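You operate a simulated robot arm through the tools that you are given. There is no shell and no other tool. Be economical: measure what you need, move in short steps, check, and stop when the job is done.

The job below is to be done with a simulated two-armed robot. You get a single attempt, and the scene is never put back.

JOB
Take the blue tea towel from the worktop above the washer and hang it over the handle of the top oven door.

Only the result counts: the job must be done as asked and must still hold three seconds after the hand-in. Knocking over, shifting, dropping, spilling or breaking anything else fails it. Flat cloth is picked up by pressing the open fingertips on it (5 to 10 N) and closing them slowly along it; thin cloth reads only 2 to 8 mm in the jaws.

ROBOT AND FRAMES
Two 6-joint arms with two-finger grippers on one trunk, on a base that drives. Base frame: it is fixed to the floor where the robot stands at the start and does not move with it; the origin is under the middle of the robot, x ahead of it, y to its left, z up; the surface under the hand at the start is at about z = 0.91. Readings come in m, degrees, newtons and seconds.
The left shoulder is at the start at [0.03, 0.178, 1.013], the right one opposite. With the tool pointing down near the work surface each hand reaches from about 0.1 to 0.84 m from the robot's upright axis, wherever it stands, measured 20 degrees to its own side. Payload 2.54 kg a hand.
The tool frame of a hand sits at the grasp point between the pads (the TCP): z along the fingers, y along the line on which they close. The tips reach 0.03 m beyond it. Largest opening 0.116 m; the body of the gripper starts 0.095 m behind the TCP.
Orientation is that of the tool frame in the base frame, as a unit quaternion [w, x, y, z]. With the fingers straight down and closing along the base's y, the tool's x points along the base's -x, its y along +y and its z along -z.

CONTROLS
- The arms move only by the tool arm_command. It takes "left_commands", "right_commands" or both (then of equal length, played together; a hand with none holds still); each is a list of rows, each a list of 7 numbers: the turn, a rotation vector about the base's x, y, z in units of 4 degrees (1.0 is 4 degrees), then the shift along the base's x, y, z in units of 20 mm (1.0 is 20 mm), then the opening, from 0 (shut) to 1 (fully open). In form: [[ax, ay, az, x, y, z, fingers], ...]. A call has 1 to 20 rows; each row shifts and turns the commanded pose from where the row before left it. A call with a number of a shift or a turn outside -1 to 1 is refused whole. Each row takes 0.2 s and may step no farther than 0.05 m and 8.6 degrees from the row before; otherwise, or with a gripper value out of range, the whole call is refused. A pose out of reach is approached as far as the arm can. The call stops where the force on the tool passes 40 N (or 10 N more than at its start, if that is more) or the arm is blocked; 0.2 s more then pass. Each finger travels about 0.153 m/s and halts on what it meets, pressing with about 32 N; the grip force reading is that of the motor and also rises with nothing between the fingers. The clock runs only during rows and for 0.2 s after the last one: add rows that do not move to give the fingers time. The reply holds the time, the measured pose of the TCP, the force on the tool along the base axes, the opening and the grip force, in the units named above and with some noise, with the torque about the TCP (base axes, N m) and any sound that the robot's microphone picked up.
- Cameras (640 x 400 px; columns grow to the right, rows downward): "scene" is now at [0.0132, 0.073, 1.7408]; the picture's right is [0.81, -0.58, -0.00], its down [-0.48, -0.67, -0.57] and it looks along [0.33, 0.46, -0.82] (base axes); focal length 252 px, centre (320, 200). "left" rides on the left gripper at [0.069, 0.015, -0.122] in its tool frame; the picture's right is [-0.21, 0.98, 0.00], its down [-0.83, -0.18, -0.53] and it looks along [-0.52, -0.11, 0.85] (tool axes); focal length 251 px, centre (320, 200). "right" rides on the right gripper at [0.069, -0.015, -0.122] in its tool frame; the picture's right is [0.21, 0.98, 0.00], its down [-0.83, 0.18, -0.53] and it looks along [-0.52, 0.11, 0.85] (tool axes); focal length 251 px, centre (320, 200). There is no depth. A picture from a camera that has moved, and an enlarged one, comes with that camera's place and axes in the base frame and with its lens. The place of the scene camera against the robot may be out by one fixed shift of up to 0.025 m in any direction.
- grab_frame(camera): a new picture of that camera. No time passes.
- move_column(by): slides the trunk up (or, below 0, down) by that many m; the arms and the scene camera ride with it, the base frame stays. It gives what a move gives, with no picture.
- base_move(legs): drives the robot by 1 to 6 legs, each [ahead, left, turn to the left] in m, m and degrees, along the robot's own axes; the way and the turn of a leg run together, so that a leg with both is an arc; at most 1.5 m and 180 degrees a leg. The arms and the cameras ride along, it lands a little off, and it stops where it bumps. It gives what a move gives.
- aim_head(pan, tilt): turns the head with the scene camera to pan (to the left, within 143 degrees either way) and tilt (down, from -29 to 69), counted from straight ahead of the robot. It gives what a move gives.
- close_up(camera, box): a new picture of the part [left, top, right, bottom] of that camera's present view, enlarged. No time passes.
- finish_job(): hands the job in; it is judged then, once.

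Go step by step. Nothing tells you exact positions but the pictures and the camera data: compare them with the known pose of the tool, close in by small moves and look again before you grip or let go. The budget is 120 turns and 92 pictures, counting those below and the enlarged ones. Unless the task says otherwise, let go and move clear before handing in, and close with one line.

The tools are called after ">>>" as a command line: name --argument value ..., lists and objects as JSON in quotes. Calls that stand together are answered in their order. arm_command: Moves the arms, as the interface text tells. Its arguments: {"type":"object","properties":{"left_commands":{"type":"array","items":{"type":"array","items":{"type":"number"}}},"right_commands":{"type":"array","items":{"type":"array","items":{"type":"number"}}}},"required":[]} The other tools are called the same way: move_column (by) slides the trunk up or down; base_move (legs) drives the base; aim_head (pan, tilt) turns the head that bears the scene camera; grab_frame (camera) takes a picture; close_up (camera, box) takes an enlarged picture of a part of a camera's view; finish_job () hands the job in.

At the start:

```text
t: 0.0
left_tool_pos: [0.2753, 0.4289, 1.0758]
left_tcp_rot: [0.0, 0.0, 1.0, -0.001]
left_ft_force: [-0.2, -0.3, -0.8]
left_wrist_torque: [-0.03, 0.01, 0.02]
left_finger_gap: 0.1161
left_finger_force: 0.0
right_tool_pos: [0.5143, 0.0904, 1.0866]
right_tcp_rot: [0.0, -0.001, 1.0, -0.001]
right_ft_force: [-0.5, 0.0, -0.4]
right_wrist_torque: [-0.05, 0.0, 0.02]
right_finger_gap: 0.116
right_finger_force: 0.0
trunk travel left (down, up): [-0.225, 0.315]
robot x, y, heading: [-0.0021, 0.0016, 0.1]
head pan, tilt: [54.5, 55.3]
```

scene: 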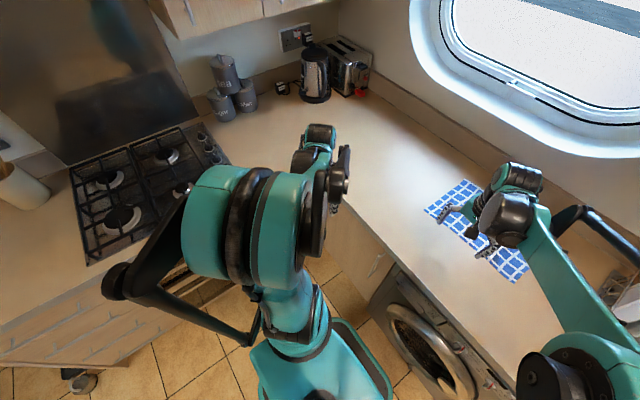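
right: 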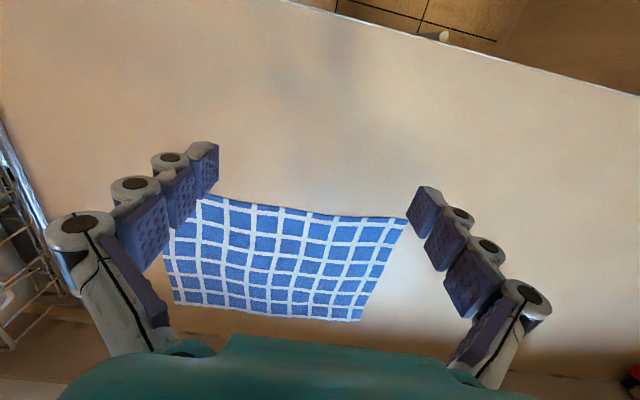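
left: 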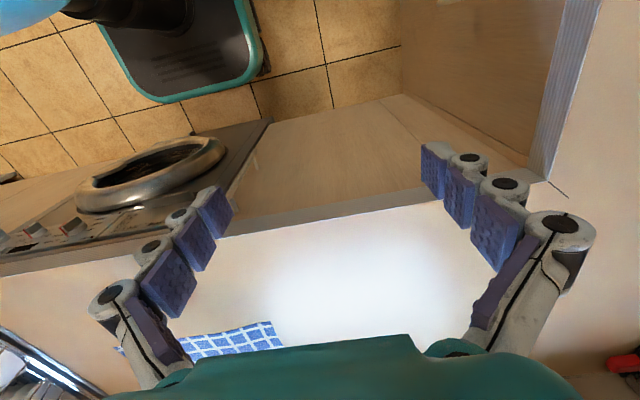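

The towel lies on the worktop under the right hand, and the hob is off to the left. I'll look around for the top oven door first.

>>> aim_head --pan 100 --tilt 40

>>> grab_frame --camera "scene"

```text
t: 1.1
left_tool_pos: [0.2759, 0.4283, 1.0749]
left_tcp_rot: [-0.001, 0.001, 1.0, 0.0]
left_ft_force: [0.1, 1.1, 0.2]
left_wrist_torque: [-0.02, -0.02, -0.02]
left_finger_gap: 0.1161
left_finger_force: 0.0
right_tool_pos: [0.5144, 0.0897, 1.087]
right_tcp_rot: [0.0, 0.0, 1.0, 0.0]
right_ft_force: [-0.2, 0.4, 0.0]
right_wrist_torque: [0.04, 0.0, 0.0]
right_finger_gap: 0.1162
right_finger_force: 0.1
trunk travel left (down, up): [-0.225, 0.315]
robot x, y, heading: [0.0025, 0.0006, 0.3]
head pan, tilt: [100.0, 40.0]
```

```text
88 pictures are left
camera scene: at [-0.0431, 0.0983, 1.7619], right [0.98, 0.17, 0.0], down [0.11, -0.63, -0.77], along [-0.13, 0.75, -0.64], focal length 252 px, centre (320, 200)
```

scene: 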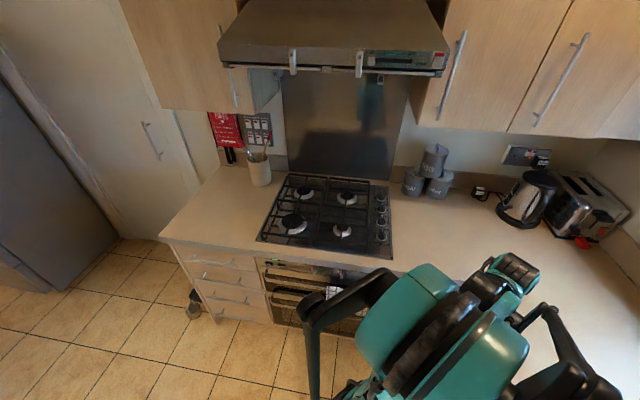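

The oven sits under the hob at y≈0.8; its handles show just behind the arm. I'll zoom in.

>>> close_up --camera "scene" --box '[160, 220, 400, 370]'

>>> aim_head --pan 20 --tilt 60

>>> grab_frame --camera "scene"

```text
2.67 times, centred on (280, 295) of scene
camera zoom: at [-0.0431, 0.0983, 1.7619], right [0.98, 0.17, 0.0], down [0.11, -0.63, -0.77], along [-0.13, 0.75, -0.64], focal length 673 px, centre (427, -53)
```

zoom: 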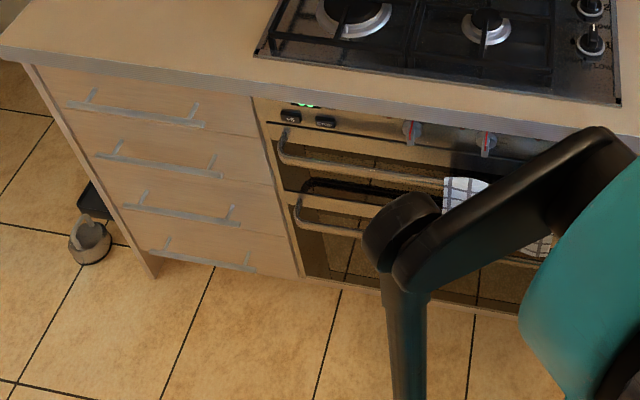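

```text
t: 2.7
left_tool_pos: [0.2771, 0.4289, 1.0758]
left_tcp_rot: [0.001, 0.0, 1.0, 0.0]
left_ft_force: [0.1, -0.1, -0.5]
left_wrist_torque: [0.03, -0.02, 0.0]
left_finger_gap: 0.1159
left_finger_force: 0.1
right_tool_pos: [0.5153, 0.0887, 1.0881]
right_tcp_rot: [0.001, 0.0, 1.0, 0.0]
right_ft_force: [-0.3, 0.3, -0.3]
right_wrist_torque: [-0.02, -0.01, 0.0]
right_finger_gap: 0.1158
right_finger_force: 0.1
trunk travel left (down, up): [-0.225, 0.315]
robot x, y, heading: [-0.0039, 0.0016, -0.4]
head pan, tilt: [20.0, 60.0]
```

```text
86 pictures are left
camera scene: at [0.0342, 0.0374, 1.7352], right [0.34, -0.94, 0.0], down [-0.81, -0.3, -0.5], along [0.47, 0.17, -0.87], focal length 252 px, centre (320, 200)
```

scene: 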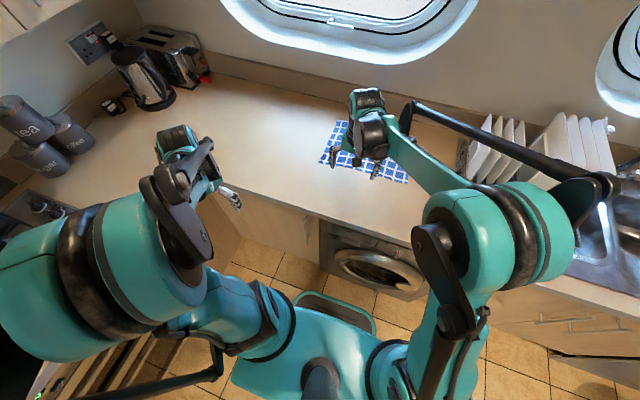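

The towel spans about x 0.64–0.90, y −0.08–0.26. The oven front is at y≈0.7 and already has another towel on its handle. Before choosing a grip I'll back off a little and turn left to see the handle properly.

>>> base_move --legs '[[-0.12, 0, 0], [0, 0, 60]]'

>>> aim_head --pan 45 --tilt 45

>>> grab_frame --camera "scene"

```text
t: 6.6
left_tool_pos: [-0.3586, 0.4513, 1.0761]
left_tcp_rot: [0.0, -0.503, 0.864, 0.0]
left_ft_force: [-0.4, 0.8, -0.3]
left_wrist_torque: [-0.01, -0.02, 0.03]
left_finger_gap: 0.1161
left_finger_force: 0.0
right_tool_pos: [0.0552, 0.4912, 1.0873]
right_tcp_rot: [0.0, -0.503, 0.864, 0.001]
right_ft_force: [-0.8, -0.4, 0.2]
right_wrist_torque: [0.02, 0.0, -0.02]
right_finger_gap: 0.1162
right_finger_force: 0.0
trunk travel left (down, up): [-0.225, 0.315]
robot x, y, heading: [-0.1214, 0.0022, 60.2]
head pan, tilt: [20.0, 60.0]
```

```text
t: 7.5
left_tool_pos: [-0.3577, 0.452, 1.0761]
left_tcp_rot: [0.0, -0.503, 0.864, 0.0]
left_ft_force: [0.0, 0.7, 0.4]
left_wrist_torque: [0.01, 0.02, 0.01]
left_finger_gap: 0.116
left_finger_force: 0.0
right_tool_pos: [0.0526, 0.4919, 1.087]
right_tcp_rot: [0.0, -0.503, 0.864, 0.0]
right_ft_force: [-0.3, 0.3, -0.1]
right_wrist_torque: [-0.01, 0.01, 0.01]
right_finger_gap: 0.1162
right_finger_force: 0.1
trunk travel left (down, up): [-0.225, 0.315]
robot x, y, heading: [-0.1244, 0.0029, 60.7]
head pan, tilt: [45.0, 45.0]
```

```text
85 pictures are left
camera scene: at [-0.1566, 0.067, 1.7546], right [0.96, 0.27, 0.0], down [0.19, -0.68, -0.71], along [-0.19, 0.68, -0.71], focal length 252 px, centre (320, 200)
```

scene: 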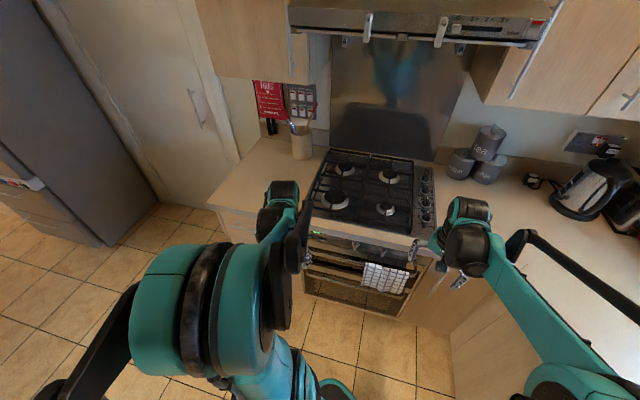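

>>> close_up --camera "scene" --box '[280, 215, 456, 325]'

>>> grab_frame --camera "right"

>>> grab_frame --camera "left"

```text
3.64 times, centred on (368, 270) of scene
camera zoom: at [-0.1566, 0.067, 1.7546], right [0.96, 0.27, 0.0], down [0.19, -0.68, -0.71], along [-0.19, 0.68, -0.71], focal length 917 px, centre (146, -54)
```

zoom: 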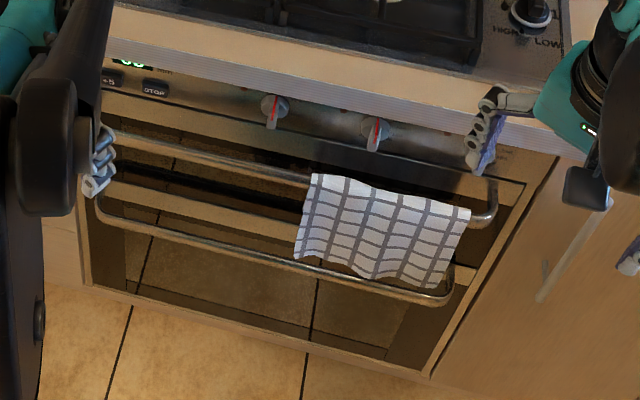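

```text
83 pictures are left
camera right: at [0.0335, 0.4236, 1.2092], right [-0.96, 0.3, 0.0], down [0.25, 0.81, 0.53], along [0.16, 0.51, -0.85], focal length 251 px, centre (320, 200)
```

right: 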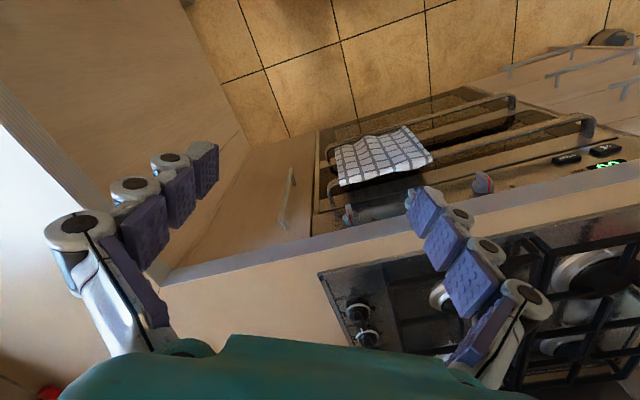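

```text
82 pictures are left
camera left: at [-0.4052, 0.3998, 1.1976], right [-0.74, 0.67, 0.0], down [0.57, 0.63, 0.53], along [0.36, 0.4, -0.85], focal length 251 px, centre (320, 200)
```

left: 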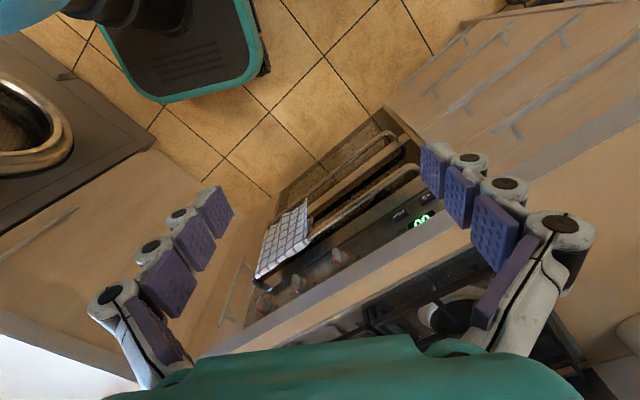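

The free part of the top handle runs from x≈−0.36 to −0.11 at y≈0.67, z≈0.78, with the white towel on the rest of it. My plan is to fold the blue towel lengthwise into a narrow strip and hold it by one short end. I then feed the lower half behind the bar and bring the top over to the front. First I drive back to the towel.

>>> base_move --legs '[[0, 0, -60.7], [0.22, 0.07, 0]]'

>>> aim_head --pan 0 --tilt 55

>>> grab_frame --camera "scene"

>>> grab_frame --camera "right"

```text
t: 11.9
left_tool_pos: [0.3727, 0.4991, 1.075]
left_tcp_rot: [-0.001, -0.001, 1.0, 0.0]
left_ft_force: [-0.5, -0.6, -0.8]
left_wrist_torque: [-0.02, 0.01, -0.02]
left_finger_gap: 0.1161
left_finger_force: 0.1
right_tool_pos: [0.6118, 0.1613, 1.0867]
right_tcp_rot: [-0.002, -0.002, 1.0, 0.0]
right_ft_force: [0.1, -0.8, -0.6]
right_wrist_torque: [0.0, 0.05, 0.01]
right_finger_gap: 0.116
right_finger_force: 0.0
trunk travel left (down, up): [-0.225, 0.315]
robot x, y, heading: [0.0987, 0.0713, -0.1]
head pan, tilt: [45.0, 45.0]
```

```text
t: 13.0
left_tool_pos: [0.3725, 0.5004, 1.0767]
left_tcp_rot: [0.0, -0.001, 1.0, 0.0]
left_ft_force: [0.4, 0.5, 0.2]
left_wrist_torque: [0.0, 0.02, 0.02]
left_finger_gap: 0.1158
left_finger_force: 0.1
right_tool_pos: [0.6103, 0.1614, 1.0879]
right_tcp_rot: [-0.001, -0.002, 1.0, 0.0]
right_ft_force: [0.7, -0.5, 0.2]
right_wrist_torque: [0.01, -0.01, -0.04]
right_finger_gap: 0.116
right_finger_force: 0.0
trunk travel left (down, up): [-0.225, 0.315]
robot x, y, heading: [0.0983, 0.068, -0.2]
head pan, tilt: [0.0, 55.0]
```

```text
81 pictures are left
camera scene: at [0.1402, 0.0853, 1.7413], right [0.0, -1.0, 0.0], down [-0.82, 0.0, -0.57], along [0.57, 0.0, -0.82], focal length 252 px, centre (320, 200)
```

scene: 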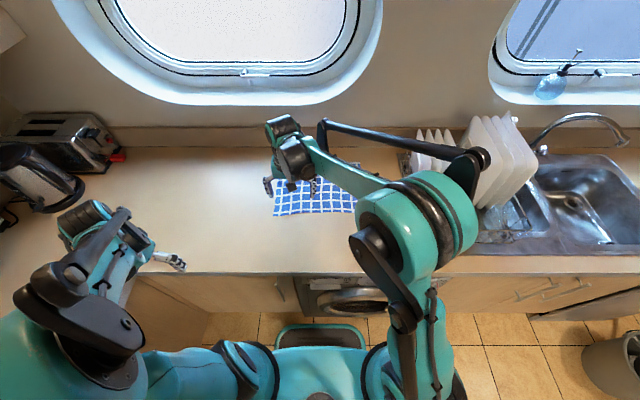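

```text
80 pictures are left
camera right: at [0.5419, 0.1454, 1.2092], right [-0.22, 0.98, 0.0], down [0.83, 0.18, 0.53], along [0.52, 0.12, -0.85], focal length 251 px, centre (320, 200)
```

right: 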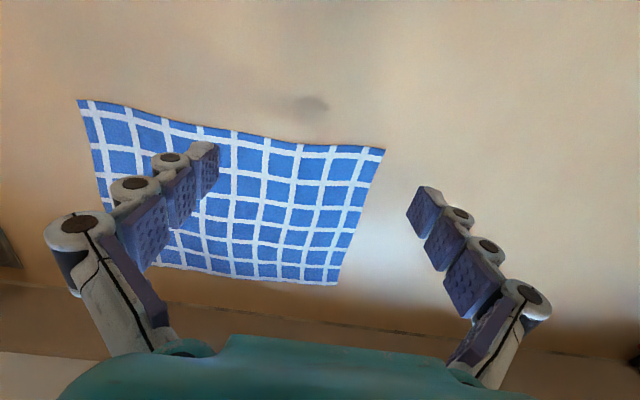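

The towel corners are near (0.653, −0.107), (0.635, 0.251), (0.893, 0.254) and (0.91, −0.10). I'll move both hands above the two near corners.

>>> arm_command --left_commands '[[0, 0, 0, 0.883, -0.906, -0.24, 0.5], [0, 0, 0, 0.883, -0.906, -0.24, 0.5], [0, 0, 0, 0.883, -0.906, -0.24, 0.5], [0, 0, 0, 0.883, -0.906, -0.24, 0.5], [0, 0, 0, 0.883, -0.906, -0.24, 0.5], [0, 0, 0, 0.883, -0.906, -0.24, 0.5], [0, 0, 0, 0.883, -0.906, -0.24, 0.5], [0, 0, 0, 0.883, -0.906, -0.24, 0.5], [0, 0, 0, 0.883, -0.906, -0.24, 0.5], [0, 0, 0, 0.883, -0.906, -0.24, 0.5], [0, 0, 0, 0.883, -0.906, -0.24, 0.5], [0, 0, 0, 0.883, -0.906, -0.24, 0.5], [0, 0, 0, 0.883, -0.906, -0.24, 0.5], [0, 0, 0, 0.883, -0.906, -0.24, 0.5], [0, 0, 0, 0.883, -0.906, -0.24, 0.5], [0, 0, 0, 0.883, -0.906, -0.24, 0.5]]' --right_commands '[[0, 0, 0, 0.193, -0.707, -0.275, 0.5], [0, 0, 0, 0.193, -0.707, -0.275, 0.5], [0, 0, 0, 0.193, -0.707, -0.275, 0.5], [0, 0, 0, 0.193, -0.707, -0.275, 0.5], [0, 0, 0, 0.193, -0.707, -0.275, 0.5], [0, 0, 0, 0.193, -0.707, -0.275, 0.5], [0, 0, 0, 0.193, -0.707, -0.275, 0.5], [0, 0, 0, 0.193, -0.707, -0.275, 0.5], [0, 0, 0, 0.193, -0.707, -0.275, 0.5], [0, 0, 0, 0.193, -0.707, -0.275, 0.5], [0, 0, 0, 0.193, -0.707, -0.275, 0.5], [0, 0, 0, 0.193, -0.707, -0.275, 0.5], [0, 0, 0, 0.193, -0.707, -0.275, 0.5], [0, 0, 0, 0.193, -0.707, -0.275, 0.5], [0, 0, 0, 0.193, -0.707, -0.275, 0.5], [0, 0, 0, 0.193, -0.707, -0.275, 0.5]]'

>>> grab_frame --camera "left"

>>> grab_frame --camera "right"

```text
t: 16.4
left_tool_pos: [0.656, 0.2072, 0.999]
left_tcp_rot: [0.0, -0.001, 1.0, 0.0]
left_ft_force: [0.4, 0.3, -2.1]
left_wrist_torque: [-0.03, -0.02, -0.02]
left_finger_gap: 0.0583
left_finger_force: 0.1
right_tool_pos: [0.6738, -0.0664, 0.9979]
right_tcp_rot: [0.0, -0.002, 1.0, 0.0]
right_ft_force: [0.3, -0.2, 0.3]
right_wrist_torque: [0.05, 0.01, -0.01]
right_finger_gap: 0.0579
right_finger_force: 0.1
trunk travel left (down, up): [-0.225, 0.315]
robot x, y, heading: [0.0977, 0.0715, 0.2]
head pan, tilt: [0.0, 55.0]
```

```text
79 pictures are left
camera left: at [0.5868, 0.2233, 1.1204], right [0.21, 0.98, 0.0], down [0.83, -0.18, 0.53], along [0.52, -0.11, -0.85], focal length 251 px, centre (320, 200)
```

left: 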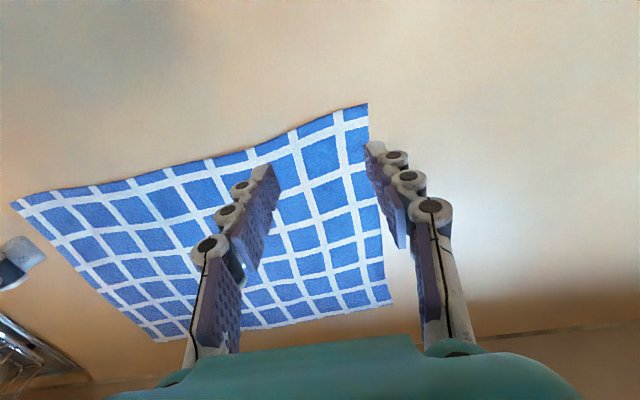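

```text
78 pictures are left
camera right: at [0.6046, -0.0818, 1.1208], right [-0.22, 0.98, 0.0], down [0.83, 0.18, 0.53], along [0.52, 0.12, -0.85], focal length 251 px, centre (320, 200)
```

right: 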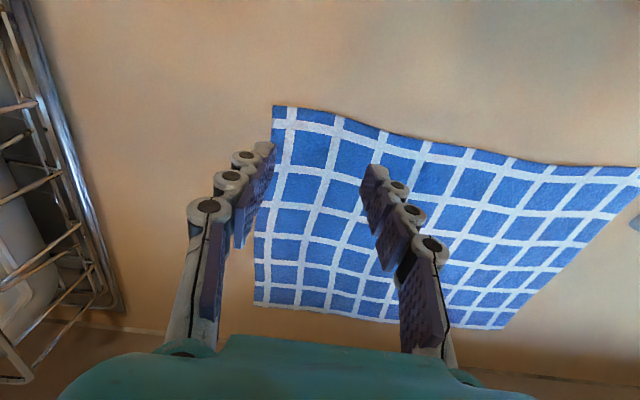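

Both hands are placed well over the corners. Next I descend with slightly narrower openings.

>>> arm_command --left_commands '[[0, 0, 0, 0, -0.2, -0.9, 0.45], [0, 0, 0, 0, -0.1, -0.8, 0.45], [0, 0, 0, 0, 0, -0.5, 0.45], [0, 0, 0, 0, 0, -0.3, 0.45], [0, 0, 0, 0, 0, 0, 0.45]]' --right_commands '[[0, 0, 0, 0, 0.2, -0.9, 0.45], [0, 0, 0, 0, 0.1, -0.8, 0.45], [0, 0, 0, 0, 0, -0.5, 0.45], [0, 0, 0, 0, 0, -0.3, 0.45], [0, 0, 0, 0, 0, 0, 0.45]]'

```text
t: 17.6
left_tool_pos: [0.6564, 0.2033, 0.9479]
left_tcp_rot: [0.0, 0.0, 1.0, 0.001]
left_ft_force: [-0.5, -1.0, -0.6]
left_wrist_torque: [-0.01, 0.0, -0.04]
left_finger_gap: 0.0524
left_finger_force: 0.1
right_tool_pos: [0.6736, -0.0572, 0.9492]
right_tcp_rot: [0.0, -0.001, 1.0, 0.0]
right_ft_force: [-0.6, 0.4, -0.6]
right_wrist_torque: [0.01, -0.02, 0.01]
right_finger_gap: 0.0523
right_finger_force: 0.0
trunk travel left (down, up): [-0.225, 0.315]
robot x, y, heading: [0.0987, 0.0708, 0.1]
head pan, tilt: [0.0, 55.0]
```

>>> arm_command --left_commands '[[0, 0, 0, 0, 0, -0.2, 0.45], [0, 0, 0, 0, 0, -0.1, 0.45], [0, 0, 0, 0, 0, 0, 0.45]]' --right_commands '[[0, 0, 0, 0, 0, -0.2, 0.45], [0, 0, 0, 0, 0, -0.15, 0.45], [0, 0, 0, 0, 0, 0, 0.45]]'

```text
t: 18.4
left_tool_pos: [0.6565, 0.2036, 0.9433]
left_tcp_rot: [-0.001, -0.002, 1.0, 0.0]
left_ft_force: [0.3, 0.1, 0.6]
left_wrist_torque: [0.04, 0.0, -0.03]
left_finger_gap: 0.0522
left_finger_force: 0.0
right_tool_pos: [0.6736, -0.0582, 0.9419]
right_tcp_rot: [-0.001, -0.001, 1.0, 0.0]
right_ft_force: [-0.5, 0.5, 0.0]
right_wrist_torque: [0.01, -0.01, -0.03]
right_finger_gap: 0.0521
right_finger_force: 0.0
trunk travel left (down, up): [-0.225, 0.315]
robot x, y, heading: [0.0955, 0.0722, -0.1]
head pan, tilt: [0.0, 55.0]
```

>>> arm_command --left_commands '[[0, 0, 0, 0, 0, -0.1, 0.45], [0, 0, 0, 0, 0, -0.1, 0.45], [0, 0, 0, 0, 0, 0, 0.45]]' --right_commands '[[0, 0, 0, 0, 0, -0.1, 0.45], [0, 0, 0, 0, 0, -0.05, 0.45], [0, 0, 0, 0, 0, 0, 0.45]]'

```text
t: 19.2
left_tool_pos: [0.6544, 0.2045, 0.9405]
left_tcp_rot: [0.001, -0.001, 1.0, 0.001]
left_ft_force: [3.1, -1.0, 17.2]
left_wrist_torque: [-0.14, -0.1, 0.04]
left_finger_gap: 0.0533
left_finger_force: 1.0
right_tool_pos: [0.6733, -0.0592, 0.9408]
right_tcp_rot: [0.001, -0.001, 1.0, 0.0]
right_ft_force: [0.0, 0.5, 2.1]
right_wrist_torque: [-0.02, 0.0, 0.0]
right_finger_gap: 0.0524
right_finger_force: 0.2
trunk travel left (down, up): [-0.225, 0.315]
robot x, y, heading: [0.0962, 0.0732, -0.3]
head pan, tilt: [0.0, 55.0]
```

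>>> arm_command --left_commands '[[0, 0, 0, 0, 0, -0.0, 0.45], [0, 0, 0, 0, 0, 0.06, 0.45], [0, 0, 0, 0, 0, 0, 0.45]]' --right_commands '[[0, 0, 0, 0, 0, -0.04, 0.45], [0, 0, 0, 0, 0, 0, 0.45], [0, 0, 0, 0, 0, 0, 0.45]]'

```text
t: 20.0
left_tool_pos: [0.6552, 0.2038, 0.9412]
left_tcp_rot: [0.001, -0.001, 1.0, 0.0]
left_ft_force: [-1.2, -1.5, 0.3]
left_wrist_torque: [-0.02, 0.0, -0.01]
left_finger_gap: 0.0523
left_finger_force: 0.2
right_tool_pos: [0.672, -0.0583, 0.9396]
right_tcp_rot: [0.001, -0.001, 1.0, -0.001]
right_ft_force: [1.0, 0.4, 18.4]
right_wrist_torque: [0.02, 0.04, 0.01]
right_finger_gap: 0.0537
right_finger_force: 1.0
trunk travel left (down, up): [-0.225, 0.315]
robot x, y, heading: [0.0972, 0.0707, -0.0]
head pan, tilt: [0.0, 55.0]
```

>>> arm_command --left_commands '[[0, 0, 0, 0, 0, -0.03, 0.45], [0, 0, 0, 0, 0, 0, 0.45]]' --right_commands '[[0, 0, 0, 0, 0, 0.022, 0.45], [0, 0, 0, 0, 0, 0, 0.45]]'

```text
t: 20.6
left_tool_pos: [0.6551, 0.2036, 0.9402]
left_tcp_rot: [0.001, -0.001, 1.0, 0.0]
left_ft_force: [-0.3, -0.5, 7.4]
left_wrist_torque: [-0.02, -0.02, 0.0]
left_finger_gap: 0.0508
left_finger_force: 0.1
right_tool_pos: [0.6728, -0.0588, 0.9407]
right_tcp_rot: [0.001, -0.001, 1.0, 0.0]
right_ft_force: [-0.4, 0.8, 6.9]
right_wrist_torque: [0.05, 0.01, -0.03]
right_finger_gap: 0.0503
right_finger_force: 0.1
trunk travel left (down, up): [-0.225, 0.315]
robot x, y, heading: [0.0965, 0.0728, 0.2]
head pan, tilt: [0.0, 55.0]
```

Both hands now press with about 7 N, so I'm closing them slowly.

>>> arm_command --left_commands '[[0, 0, 0, 0, 0, 0, 0.41], [0, 0, 0, 0, 0, 0, 0.37], [0, 0, 0, 0, 0, 0, 0.33], [0, 0, 0, 0, 0, 0, 0.29], [0, 0, 0, 0, 0, 0, 0.25], [0, 0, 0, 0, 0, 0, 0.21], [0, 0, 0, 0, 0, 0, 0.17], [0, 0, 0, 0, 0, 0, 0.13], [0, 0, 0, 0, 0, 0, 0.09], [0, 0, 0, 0, 0, 0, 0.05], [0, 0, 0, 0, 0, 0, 0.02], [0, 0, 0, 0, 0, 0, 0], [0, 0, 0, 0, 0, 0, 0], [0, 0, 0, 0, 0, 0, 0]]' --right_commands '[[0, 0, 0, 0, 0, 0, 0.41], [0, 0, 0, 0, 0, 0, 0.37], [0, 0, 0, 0, 0, 0, 0.33], [0, 0, 0, 0, 0, 0, 0.29], [0, 0, 0, 0, 0, 0, 0.25], [0, 0, 0, 0, 0, 0, 0.21], [0, 0, 0, 0, 0, 0, 0.17], [0, 0, 0, 0, 0, 0, 0.13], [0, 0, 0, 0, 0, 0, 0.09], [0, 0, 0, 0, 0, 0, 0.05], [0, 0, 0, 0, 0, 0, 0.02], [0, 0, 0, 0, 0, 0, 0], [0, 0, 0, 0, 0, 0, 0], [0, 0, 0, 0, 0, 0, 0]]'

>>> grab_frame --camera "left"

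```text
t: 23.6
left_tool_pos: [0.6554, 0.2037, 0.9393]
left_tcp_rot: [-0.001, -0.001, 1.0, 0.0]
left_ft_force: [0.2, -11.6, 4.9]
left_wrist_torque: [-0.4, -0.04, -0.08]
left_finger_gap: 0.0026
left_finger_force: 32.4
right_tool_pos: [0.6733, -0.0579, 0.9399]
right_tcp_rot: [0.0, -0.001, 1.0, 0.0]
right_ft_force: [-0.2, 11.9, 5.7]
right_wrist_torque: [0.5, 0.04, -0.04]
right_finger_gap: 0.0019
right_finger_force: 30.8
trunk travel left (down, up): [-0.225, 0.315]
robot x, y, heading: [0.0942, 0.0725, 0.1]
head pan, tilt: [0.0, 55.0]
```

```text
77 pictures are left
camera left: at [0.5861, 0.2191, 1.0613], right [0.21, 0.98, 0.0], down [0.83, -0.18, 0.53], along [0.52, -0.11, -0.85], focal length 251 px, centre (320, 200)
```

left: 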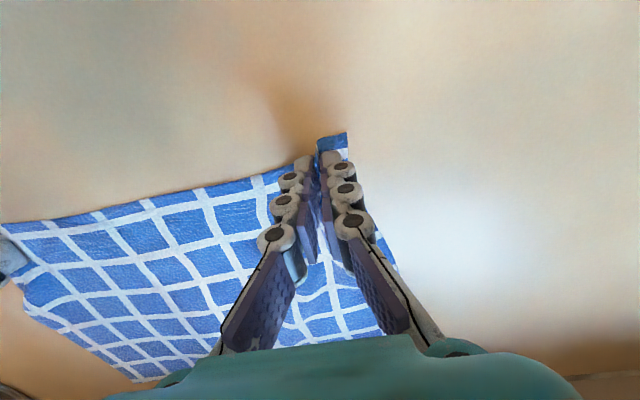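

Both corners are gripped at about 2 mm. I'll ease the tension and carry the near edge in an arc over to the far edge to fold the towel.

>>> arm_command --left_commands '[[0, 0, 0, 0, -0.3, 0.7, 0], [0, 0, 0, 0.3, -0.1, 1, 0], [0, 0, 0, 0.5, 0, 1, 0], [0, 0, 0, 0.7, 0, 1, 0], [0, 0, 0, 0.8, 0, 1, 0], [0, 0, 0, 0.9, 0, 0.6, 0], [0, 0, 0, 1, 0, 0.3, 0], [0, 0, 0, 1, 0, 0, 0], [0, 0, 0, 1, 0, 0, 0], [0, 0, 0, 1, 0, -0.3, 0], [0, 0, 0, 1, 0, -0.6, 0], [0, 0, 0, 0.9, 0, -0.9, 0], [0, 0, 0, 0.7, 0, -0.9, 0], [0, 0, 0, 0.6, 0, -0.9, 0], [0, 0, 0, 0.4, 0, -0.8, 0], [0, 0, 0, 0.2, 0, -0.6, 0], [0, 0, 0, 0, 0, 0, 0]]' --right_commands '[[0, 0, 0, 0, 0.3, 0.7, 0], [0, 0, 0, 0.3, 0.1, 1, 0], [0, 0, 0, 0.5, 0, 1, 0], [0, 0, 0, 0.7, 0, 1, 0], [0, 0, 0, 0.8, 0, 1, 0], [0, 0, 0, 0.9, 0, 0.6, 0], [0, 0, 0, 1, 0, 0.3, 0], [0, 0, 0, 1, 0, 0, 0], [0, 0, 0, 1, 0, 0, 0], [0, 0, 0, 1, 0, -0.3, 0], [0, 0, 0, 1, 0, -0.6, 0], [0, 0, 0, 0.9, 0, -0.9, 0], [0, 0, 0, 0.7, 0, -0.9, 0], [0, 0, 0, 0.6, 0, -0.9, 0], [0, 0, 0, 0.4, 0, -0.8, 0], [0, 0, 0, 0.2, 0, -0.6, 0], [0, 0, 0, 0, 0, 0, 0]]'

>>> grab_frame --camera "left"

>>> grab_frame --camera "scene"

```text
t: 27.2
left_tool_pos: [0.8752, 0.1957, 0.952]
left_tcp_rot: [0.0, 0.0, 1.0, 0.001]
left_ft_force: [0.4, -1.2, -2.1]
left_wrist_torque: [-0.05, 0.0, 0.0]
left_finger_gap: 0.0053
left_finger_force: 33.5
right_tool_pos: [0.8924, -0.0506, 0.9514]
right_tcp_rot: [-0.001, 0.0, 1.0, 0.0]
right_ft_force: [-0.6, 1.7, 1.1]
right_wrist_torque: [-0.01, -0.01, -0.01]
right_finger_gap: 0.0037
right_finger_force: 28.8
trunk travel left (down, up): [-0.225, 0.315]
robot x, y, heading: [0.0964, 0.0717, -0.1]
head pan, tilt: [0.0, 55.0]
```

```text
76 pictures are left
camera left: at [0.8059, 0.2113, 1.0738], right [0.21, 0.98, 0.0], down [0.83, -0.18, 0.53], along [0.52, -0.11, -0.85], focal length 251 px, centre (320, 200)
```

left: 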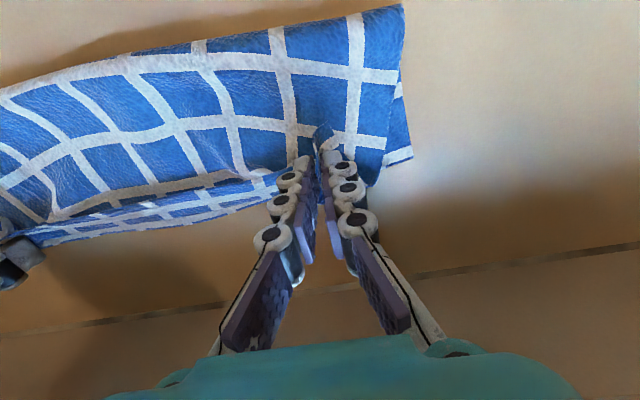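

```text
75 pictures are left
camera scene: at [0.1398, 0.0852, 1.7413], right [0.0, -1.0, 0.0], down [-0.82, 0.0, -0.57], along [0.57, 0.0, -0.82], focal length 252 px, centre (320, 200)
```

scene: 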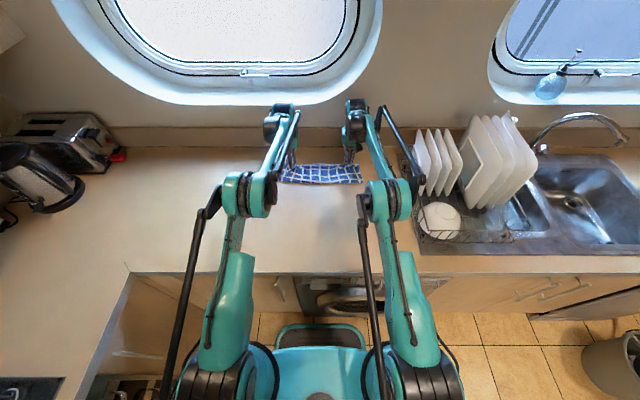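

The fold worked well. I'm releasing it gently and raising the hands.

>>> arm_command --left_commands '[[0, 0, 0, 0, 0.25, -0.2, 0], [0, 0, 0, 0, 0, 0, 0.1], [0, 0, 0, 0, 0, 0, 0.2], [0, 0, 0, 0, 0, 0, 0.25], [0, 0, 0, 0, 0, 0.3, 0.25], [0, 0, 0, 0, 0, 0.7, 0.25], [0, 0, 0, 0, 0, 1, 0.25], [0, 0, 0, 0, 0, 1, 0.4], [0, 0, 0, 0, 0, 1, 0.4], [0, 0, 0, -0.5, 0, 1, 0.4]]' --right_commands '[[0, 0, 0, 0, -0.25, -0.2, 0], [0, 0, 0, 0, 0, 0, 0.1], [0, 0, 0, 0, 0, 0, 0.2], [0, 0, 0, 0, 0, 0, 0.25], [0, 0, 0, 0, 0, 0.3, 0.25], [0, 0, 0, 0, 0, 0.7, 0.25], [0, 0, 0, 0, 0, 1, 0.25], [0, 0, 0, 0, 0, 1, 0.4], [0, 0, 0, 0, 0, 1, 0.4], [0, 0, 0, -0.5, 0, 1, 0.4]]'

>>> arm_command --right_commands '[[0, 0, 0, -1, 0, 1, 0.4], [0, 0, 0, -1, 0, 1, 0.4], [0, 0, 0, -1, 0, 0, 0.4], [0, 0, 0, -1, 0, 0, 0.4], [0, 0, 0, -1, 0, 0, 0.4], [0, 0, 0, -1, 0, 0, 0.4], [0, 0, 0, -1, -0.5, 0, 0.4], [0, 0, 0, -1, -0.5, 0, 0.4], [0, 0, 0, -1, -0.5, 0, 0.4], [0, 0, 0, -1, -0.5, 0, 0.4]]' --left_commands '[[0, 0, 0, -1, 0, 1, 0.4], [0, 0, 0, -1, 0, 1, 0.4], [0, 0, 0, -1, 0, 0, 0.4], [0, 0, 0, -1, 0, 0, 0.4], [0, 0, 0, -1, 0, 0, 0.4], [0, 0, 0, -1, 0, 0, 0.4], [0, 0, 0, 0, 0, 0, 0.4], [0, 0, 0, 0, 0, 0, 0.4], [0, 0, 0, 0, 0, 0, 0.4], [0, 0, 0, 0, 0, 0, 0.4]]'

>>> grab_frame --camera "left"

>>> close_up --camera "scene" --box '[220, 110, 420, 235]'

```text
t: 29.4
left_tool_pos: [0.8635, 0.2006, 1.0485]
left_tcp_rot: [0.002, 0.0, 1.0, 0.0]
left_ft_force: [-0.4, 0.4, 0.1]
left_wrist_torque: [-0.02, -0.03, 0.02]
left_finger_gap: 0.0463
left_finger_force: 0.2
right_tool_pos: [0.8805, -0.0566, 1.0466]
right_tcp_rot: [0.001, -0.001, 1.0, 0.0]
right_ft_force: [-1.1, -0.3, 0.5]
right_wrist_torque: [0.0, -0.05, 0.02]
right_finger_gap: 0.0466
right_finger_force: 0.1
trunk travel left (down, up): [-0.225, 0.315]
robot x, y, heading: [0.1012, 0.0703, 0.2]
head pan, tilt: [0.0, 55.0]
```

```text
t: 31.6
left_tool_pos: [0.7448, 0.2003, 1.0897]
left_tcp_rot: [0.0, -0.001, 1.0, 0.0]
left_ft_force: [0.2, 0.0, 0.3]
left_wrist_torque: [0.01, 0.01, 0.0]
left_finger_gap: 0.0462
left_finger_force: 0.0
right_tool_pos: [0.6817, -0.096, 1.0863]
right_tcp_rot: [0.0, -0.001, 1.0, 0.0]
right_ft_force: [-1.0, -0.4, 0.6]
right_wrist_torque: [0.02, -0.04, 0.0]
right_finger_gap: 0.0463
right_finger_force: 0.0
trunk travel left (down, up): [-0.225, 0.315]
robot x, y, heading: [0.0996, 0.0751, 0.1]
head pan, tilt: [0.0, 55.0]
```

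```text
74 pictures are left
camera left: at [0.6761, 0.217, 1.2108], right [0.21, 0.98, 0.0], down [0.83, -0.18, 0.53], along [0.52, -0.11, -0.85], focal length 251 px, centre (320, 200)
```

left: 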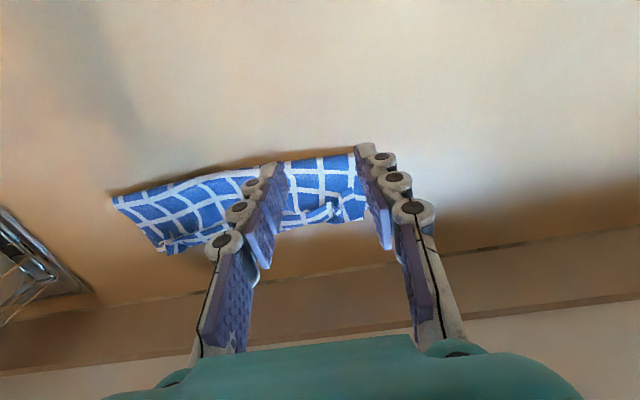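

```text
3.20 times, centred on (320, 172) of scene
camera zoom: at [0.1392, 0.0849, 1.7413], right [0.0, -1.0, 0.0], down [-0.82, 0.0, -0.57], along [0.57, 0.0, -0.82], focal length 807 px, centre (320, 288)
```

zoom: 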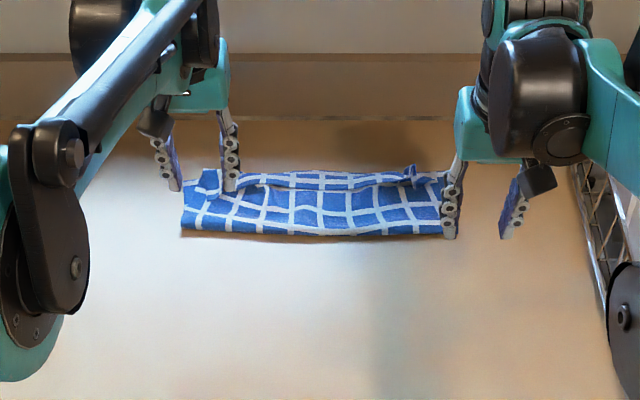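

The towel is now a strip: x 0.80–0.915, left end at y≈0.25. I'll turn the left hand 90° so the fingers span the full strip width, and gather the whole left end.

>>> arm_command --left_commands '[[0, 0, -1, 0.4, 0.1, 0, 0.6], [0, 0, -1, 0.4, 0.1, 0, 0.7], [0, 0, -1, 0.4, 0.1, 0, 0.8], [0, 0, -1, 0.4, 0.1, 0, 0.9], [0, 0, -1, 0.4, 0.1, 0, 1], [0, 0, -1, 0.4, 0.1, 0, 1], [0, 0, -1, 0.4, 0.1, 0, 1], [0, 0, -1, 0.4, 0.1, 0, 1], [0, 0, -1, 0.4, 0.1, 0, 1], [0, 0, -1, 0.4, 0.1, 0, 1], [0, 0, -1, 0.4, 0.1, 0, 1], [0, 0, -1, 0.4, 0.1, 0, 1], [0, 0, -1, 0.4, 0.1, 0, 1], [0, 0, -1, 0.3, 0.1, 0, 1], [0, 0, -1, 0, 0, 0, 1], [0, 0, -1, 0, 0, 0, 1], [0, 0, -1, 0, 0, 0, 1], [0, 0, -1, 0, 0, 0, 1], [0, 0, -1, 0, 0, 0, 1], [0, 0, -1, 0, 0, 0, 1]]'

>>> arm_command --left_commands '[[0, 0, -1, 0, 0, 0, 1], [0, 0, -1, 0, 0, 0, 1], [0, 0, -0.5, 0, 0, 0, 1], [0, 0, 0, 0, 0, 0, 1]]'

>>> grab_frame --camera "left"

>>> close_up --camera "scene" --box '[220, 110, 420, 235]'

```text
t: 35.8
left_tool_pos: [0.8561, 0.2284, 1.0882]
left_tcp_rot: [0.0, 0.642, 0.767, 0.0]
left_ft_force: [-0.2, -0.6, 0.4]
left_wrist_torque: [0.01, 0.02, 0.0]
left_finger_gap: 0.116
left_finger_force: 0.0
right_tool_pos: [0.6824, -0.0962, 1.0863]
right_tcp_rot: [0.0, -0.001, 1.0, 0.001]
right_ft_force: [-0.3, -0.2, 1.1]
right_wrist_torque: [-0.01, 0.01, 0.02]
right_finger_gap: 0.0464
right_finger_force: 0.1
trunk travel left (down, up): [-0.225, 0.315]
robot x, y, heading: [0.0956, 0.0707, 0.3]
head pan, tilt: [0.0, 55.0]
```

```text
t: 36.8
left_tool_pos: [0.857, 0.2305, 1.0872]
left_tcp_rot: [0.0, 0.707, 0.708, -0.001]
left_ft_force: [0.0, -0.8, -0.8]
left_wrist_torque: [0.02, -0.02, 0.01]
left_finger_gap: 0.1158
left_finger_force: 0.1
right_tool_pos: [0.683, -0.0954, 1.0855]
right_tcp_rot: [-0.001, -0.001, 1.0, -0.001]
right_ft_force: [0.2, 0.0, 0.1]
right_wrist_torque: [0.02, -0.01, 0.0]
right_finger_gap: 0.0466
right_finger_force: 0.0
trunk travel left (down, up): [-0.225, 0.315]
robot x, y, heading: [0.0983, 0.0683, 0.1]
head pan, tilt: [0.0, 55.0]
```

```text
72 pictures are left
camera left: at [0.8706, 0.2988, 1.2095], right [0.98, -0.21, 0.0], down [-0.18, -0.83, 0.53], along [-0.11, -0.52, -0.85], focal length 251 px, centre (320, 200)
```

left: 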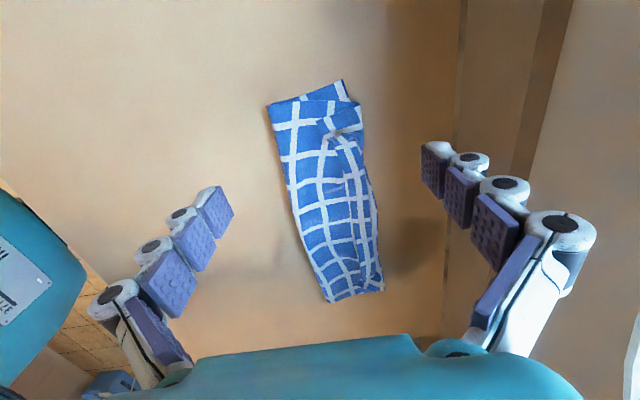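

```text
3.20 times, centred on (320, 172) of scene
camera zoom: at [0.1405, 0.0851, 1.7413], right [0.0, -1.0, 0.0], down [-0.82, 0.0, -0.57], along [0.57, 0.0, -0.82], focal length 807 px, centre (320, 288)
```

zoom: 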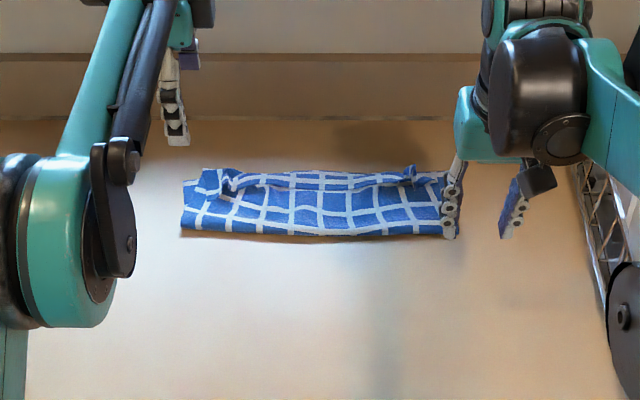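

The strip end is centred between the fingers. I'll lower until they just touch the worktop.

>>> arm_command --left_commands '[[0, 0, 0, -0.2, -0.2, -1, 1], [0, 0, 0, 0, 0, -1, 1], [0, 0, 0, 0, 0, -1, 1], [0, 0, 0, 0, 0, -1, 1], [0, 0, 0, 0, 0, -1, 1], [0, 0, 0, 0, 0, -1, 1], [0, 0, 0, 0, 0, -0.8, 1], [0, 0, 0, 0, 0, -0.3, 1], [0, 0, 0, 0, 0, -0.1, 1], [0, 0, 0, 0, 0, 0, 1]]'

>>> grab_frame --camera "left"

```text
t: 39.0
left_tool_pos: [0.8526, 0.2275, 0.9435]
left_tcp_rot: [-0.001, 0.706, 0.708, 0.0]
left_ft_force: [0.8, -0.7, 0.0]
left_wrist_torque: [-0.01, -0.01, -0.01]
left_finger_gap: 0.116
left_finger_force: 0.1
right_tool_pos: [0.6821, -0.0954, 1.0858]
right_tcp_rot: [0.0, -0.001, 1.0, 0.0]
right_ft_force: [-1.0, 0.0, 0.8]
right_wrist_torque: [0.02, 0.03, -0.01]
right_finger_gap: 0.0463
right_finger_force: 0.2
trunk travel left (down, up): [-0.225, 0.315]
robot x, y, heading: [0.0942, 0.069, 0.0]
head pan, tilt: [0.0, 55.0]
```

```text
70 pictures are left
camera left: at [0.8669, 0.295, 1.0648], right [0.98, -0.21, 0.0], down [-0.18, -0.83, 0.53], along [-0.11, -0.52, -0.85], focal length 251 px, centre (320, 200)
```

left: 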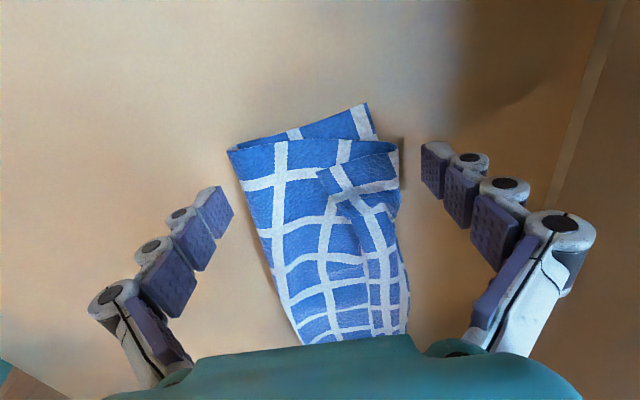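

>>> arm_command --left_commands '[[0, 0, 0, 0, 0, -0.12, 1], [0, 0, 0, 0, 0, -0.03, 1], [0, 0, 0, 0, 0, 0, 1]]'

```text
t: 39.8
left_tool_pos: [0.852, 0.2248, 0.9401]
left_tcp_rot: [0.0, 0.706, 0.708, 0.0]
left_ft_force: [-0.8, 0.5, 0.7]
left_wrist_torque: [0.04, 0.01, 0.01]
left_finger_gap: 0.1159
left_finger_force: 0.0
right_tool_pos: [0.6835, -0.0949, 1.0876]
right_tcp_rot: [0.0, -0.001, 1.0, 0.0]
right_ft_force: [-0.4, 0.6, 0.2]
right_wrist_torque: [0.02, -0.02, 0.02]
right_finger_gap: 0.0466
right_finger_force: 0.0
trunk travel left (down, up): [-0.225, 0.315]
robot x, y, heading: [0.0974, 0.0713, 0.1]
head pan, tilt: [0.0, 55.0]
```

>>> arm_command --left_commands '[[0, 0, 0, 0, 0, -0.03, 1], [0, 0, 0, 0, 0, -0.03, 1], [0, 0, 0, 0, 0, 0, 1]]'

```text
t: 40.6
left_tool_pos: [0.8528, 0.2255, 0.9398]
left_tcp_rot: [-0.001, 0.706, 0.708, 0.001]
left_ft_force: [-0.6, -0.2, -0.2]
left_wrist_torque: [0.02, 0.01, -0.01]
left_finger_gap: 0.1161
left_finger_force: 0.0
right_tool_pos: [0.6817, -0.0941, 1.0864]
right_tcp_rot: [0.001, 0.0, 1.0, 0.0]
right_ft_force: [-0.1, 0.4, 0.2]
right_wrist_torque: [0.04, -0.01, 0.0]
right_finger_gap: 0.0464
right_finger_force: 0.0
trunk travel left (down, up): [-0.225, 0.315]
robot x, y, heading: [0.0963, 0.0708, 0.2]
head pan, tilt: [0.0, 55.0]
```

>>> arm_command --left_commands '[[0, 0, 0, 0, 0, -0.04, 1], [0, 0, 0, 0, 0, 0, 1]]'

```text
t: 41.2
left_tool_pos: [0.8526, 0.2247, 0.9391]
left_tcp_rot: [-0.001, 0.707, 0.708, -0.001]
left_ft_force: [0.4, 0.1, -0.3]
left_wrist_torque: [-0.01, 0.0, -0.01]
left_finger_gap: 0.1162
left_finger_force: 0.0
right_tool_pos: [0.6828, -0.0951, 1.0873]
right_tcp_rot: [0.001, -0.001, 1.0, 0.0]
right_ft_force: [-0.4, 0.2, 0.2]
right_wrist_torque: [0.02, 0.0, -0.01]
right_finger_gap: 0.0464
right_finger_force: 0.0
trunk travel left (down, up): [-0.225, 0.315]
robot x, y, heading: [0.0943, 0.0706, 0.2]
head pan, tilt: [0.0, 55.0]
```

>>> arm_command --left_commands '[[0, 0, 0, 0, 0, -0.04, 1], [0, 0, 0, 0, 0, 0, 1]]'

```text
t: 41.8
left_tool_pos: [0.8524, 0.2248, 0.9368]
left_tcp_rot: [0.001, 0.706, 0.708, 0.0]
left_ft_force: [0.3, 0.8, -0.1]
left_wrist_torque: [0.0, 0.03, -0.02]
left_finger_gap: 0.116
left_finger_force: 0.1
right_tool_pos: [0.6815, -0.0956, 1.0858]
right_tcp_rot: [0.0, 0.0, 1.0, 0.0]
right_ft_force: [0.2, 0.1, -0.6]
right_wrist_torque: [0.03, -0.03, 0.02]
right_finger_gap: 0.0467
right_finger_force: 0.1
trunk travel left (down, up): [-0.225, 0.315]
robot x, y, heading: [0.0977, 0.0695, 0.0]
head pan, tilt: [0.0, 55.0]
```

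>>> arm_command --left_commands '[[0, 0, 0, 0, 0, -0.04, 1], [0, 0, 0, 0, 0, -0.02, 1], [0, 0, 0, 0, 0, 0, 1]]'

```text
t: 42.6
left_tool_pos: [0.8517, 0.2255, 0.9372]
left_tcp_rot: [0.001, 0.706, 0.708, 0.0]
left_ft_force: [0.6, -0.3, 0.7]
left_wrist_torque: [0.04, 0.02, 0.02]
left_finger_gap: 0.116
left_finger_force: 0.1
right_tool_pos: [0.6822, -0.0953, 1.0863]
right_tcp_rot: [-0.002, -0.001, 1.0, 0.001]
right_ft_force: [0.6, 0.0, -0.3]
right_wrist_torque: [0.0, 0.0, 0.0]
right_finger_gap: 0.0464
right_finger_force: 0.1
trunk travel left (down, up): [-0.225, 0.315]
robot x, y, heading: [0.0958, 0.0718, -0.1]
head pan, tilt: [0.0, 55.0]
```

>>> arm_command --left_commands '[[0, 0, 0, 0, 0, -0.05, 1], [0, 0, 0, 0, 0, 0, 1]]'

```text
t: 43.2
left_tool_pos: [0.8517, 0.2253, 0.9369]
left_tcp_rot: [0.0, 0.706, 0.708, 0.001]
left_ft_force: [0.8, 0.3, 0.6]
left_wrist_torque: [0.0, 0.03, 0.0]
left_finger_gap: 0.1156
left_finger_force: 0.0
right_tool_pos: [0.6819, -0.095, 1.0855]
right_tcp_rot: [0.001, -0.001, 1.0, 0.0]
right_ft_force: [-0.7, 0.1, -0.3]
right_wrist_torque: [0.02, 0.0, 0.01]
right_finger_gap: 0.0463
right_finger_force: 0.1
trunk travel left (down, up): [-0.225, 0.315]
robot x, y, heading: [0.094, 0.0706, 0.1]
head pan, tilt: [0.0, 55.0]
```

>>> arm_command --left_commands '[[0, 0, 0, 0, 0, -0.05, 1], [0, 0, 0, 0, 0, 0, 1]]'

```text
t: 43.8
left_tool_pos: [0.8508, 0.225, 0.9359]
left_tcp_rot: [0.0, 0.706, 0.708, 0.0]
left_ft_force: [0.1, 0.8, -0.8]
left_wrist_torque: [0.0, 0.01, -0.01]
left_finger_gap: 0.1161
left_finger_force: 0.1
right_tool_pos: [0.6832, -0.0953, 1.0866]
right_tcp_rot: [0.0, 0.0, 1.0, 0.0]
right_ft_force: [0.0, -0.4, 0.9]
right_wrist_torque: [-0.01, 0.0, 0.03]
right_finger_gap: 0.0465
right_finger_force: 0.1
trunk travel left (down, up): [-0.225, 0.315]
robot x, y, heading: [0.0974, 0.0716, 0.3]
head pan, tilt: [0.0, 55.0]
```

>>> arm_command --left_commands '[[0, 0, 0, 0, 0, -0.06, 1], [0, 0, 0, 0, 0, 0, 1], [0, 0, 0, 0, 0, -0.05, 1], [0, 0, 0, 0, 0, 0, 1]]'

```text
t: 44.8
left_tool_pos: [0.8526, 0.2258, 0.9333]
left_tcp_rot: [0.0, 0.707, 0.707, 0.001]
left_ft_force: [0.2, 0.5, 0.0]
left_wrist_torque: [-0.03, 0.0, 0.03]
left_finger_gap: 0.1161
left_finger_force: 0.1
right_tool_pos: [0.6818, -0.0958, 1.0861]
right_tcp_rot: [0.0, -0.001, 1.0, 0.0]
right_ft_force: [-0.4, 0.4, 0.2]
right_wrist_torque: [-0.01, 0.0, -0.03]
right_finger_gap: 0.0464
right_finger_force: 0.0
trunk travel left (down, up): [-0.225, 0.315]
robot x, y, heading: [0.0978, 0.0696, -0.1]
head pan, tilt: [0.0, 55.0]
```

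>>> arm_command --left_commands '[[0, 0, 0, 0, 0, -0.06, 1], [0, 0, 0, 0, 0, 0, 1], [0, 0, 0, 0, 0, -0.05, 1], [0, 0, 0, 0, 0, 0, 1]]'

>>> grab_frame --camera "left"

```text
t: 45.8
left_tool_pos: [0.8515, 0.2258, 0.9303]
left_tcp_rot: [0.001, 0.707, 0.707, -0.001]
left_ft_force: [0.0, -0.5, -0.3]
left_wrist_torque: [-0.02, -0.02, -0.02]
left_finger_gap: 0.1159
left_finger_force: 0.0
right_tool_pos: [0.6814, -0.0933, 1.0863]
right_tcp_rot: [0.0, -0.002, 1.0, 0.0]
right_ft_force: [0.2, 0.5, 0.0]
right_wrist_torque: [-0.01, -0.01, -0.04]
right_finger_gap: 0.0464
right_finger_force: 0.1
trunk travel left (down, up): [-0.225, 0.315]
robot x, y, heading: [0.0963, 0.0731, -0.1]
head pan, tilt: [0.0, 55.0]
```

```text
69 pictures are left
camera left: at [0.8665, 0.2945, 1.0523], right [0.98, -0.21, 0.0], down [-0.18, -0.83, 0.53], along [-0.11, -0.52, -0.85], focal length 251 px, centre (320, 200)
```

left: 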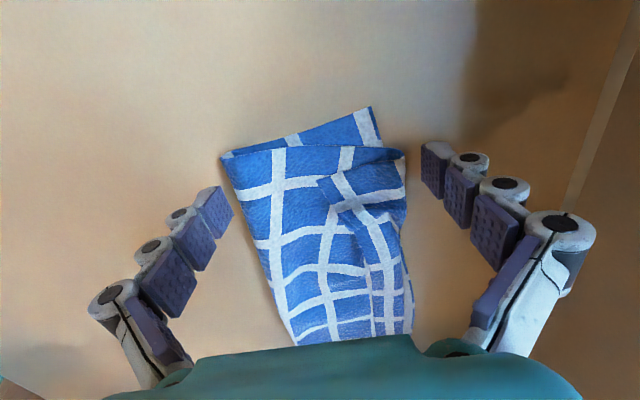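

The fingertips are well below the cloth surface now, so I'm closing slowly to gather the end.

>>> arm_command --left_commands '[[0, 0, 0, 0, 0, 0, 0.93], [0, 0, 0, 0, 0, 0, 0.86], [0, 0, 0, 0, 0, 0, 0.8], [0, 0, 0, 0, 0, 0, 0.74], [0, 0, 0, 0, 0, 0, 0.68], [0, 0, 0, 0, 0, 0, 0.62], [0, 0, 0, 0, 0, 0, 0.56], [0, 0, 0, 0, 0, 0, 0.5], [0, 0, 0, 0, 0, 0, 0.44], [0, 0, 0, 0, 0, 0, 0.38], [0, 0, 0, 0, 0, 0, 0.32], [0, 0, 0, 0, 0, 0, 0.26], [0, 0, 0, 0, 0, 0, 0.2], [0, 0, 0, 0, 0, 0, 0.14], [0, 0, 0, 0, 0, 0, 0.08], [0, 0, 0, 0, 0, 0, 0.03], [0, 0, 0, 0, 0, 0, 0], [0, 0, 0, 0, 0, 0, 0], [0, 0, 0, 0, 0, 0, 0]]'

>>> grab_frame --camera "left"

```text
t: 47.1
left_tool_pos: [0.8461, 0.2249, 0.9379]
left_tcp_rot: [0.001, 0.706, 0.708, 0.002]
left_ft_force: [-22.9, 1.7, 65.6]
left_wrist_torque: [-0.66, 5.24, -0.63]
left_finger_gap: 0.0085
left_finger_force: 14.4
right_tool_pos: [0.6773, -0.0967, 1.0899]
right_tcp_rot: [0.003, -0.002, 1.0, 0.0]
right_ft_force: [-0.8, -0.2, -0.2]
right_wrist_torque: [0.05, -0.1, -0.02]
right_finger_gap: 0.0465
right_finger_force: 0.1
trunk travel left (down, up): [-0.225, 0.315]
robot x, y, heading: [0.0955, 0.0739, 0.1]
head pan, tilt: [0.0, 55.0]
stopped in row 6 (left hand): the force on the tool passed its limit at 45 N (the readings are from after the stop); the commanded pose is now the measured one
```

```text
68 pictures are left
camera left: at [0.8607, 0.2939, 1.0603], right [0.98, -0.21, 0.0], down [-0.18, -0.83, 0.53], along [-0.11, -0.52, -0.85], focal length 251 px, centre (320, 200)
```

left: 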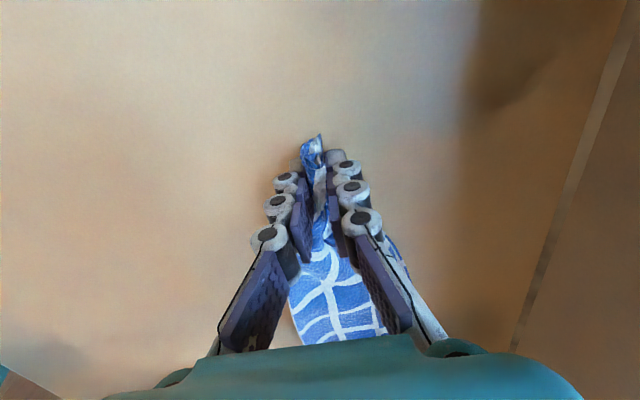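

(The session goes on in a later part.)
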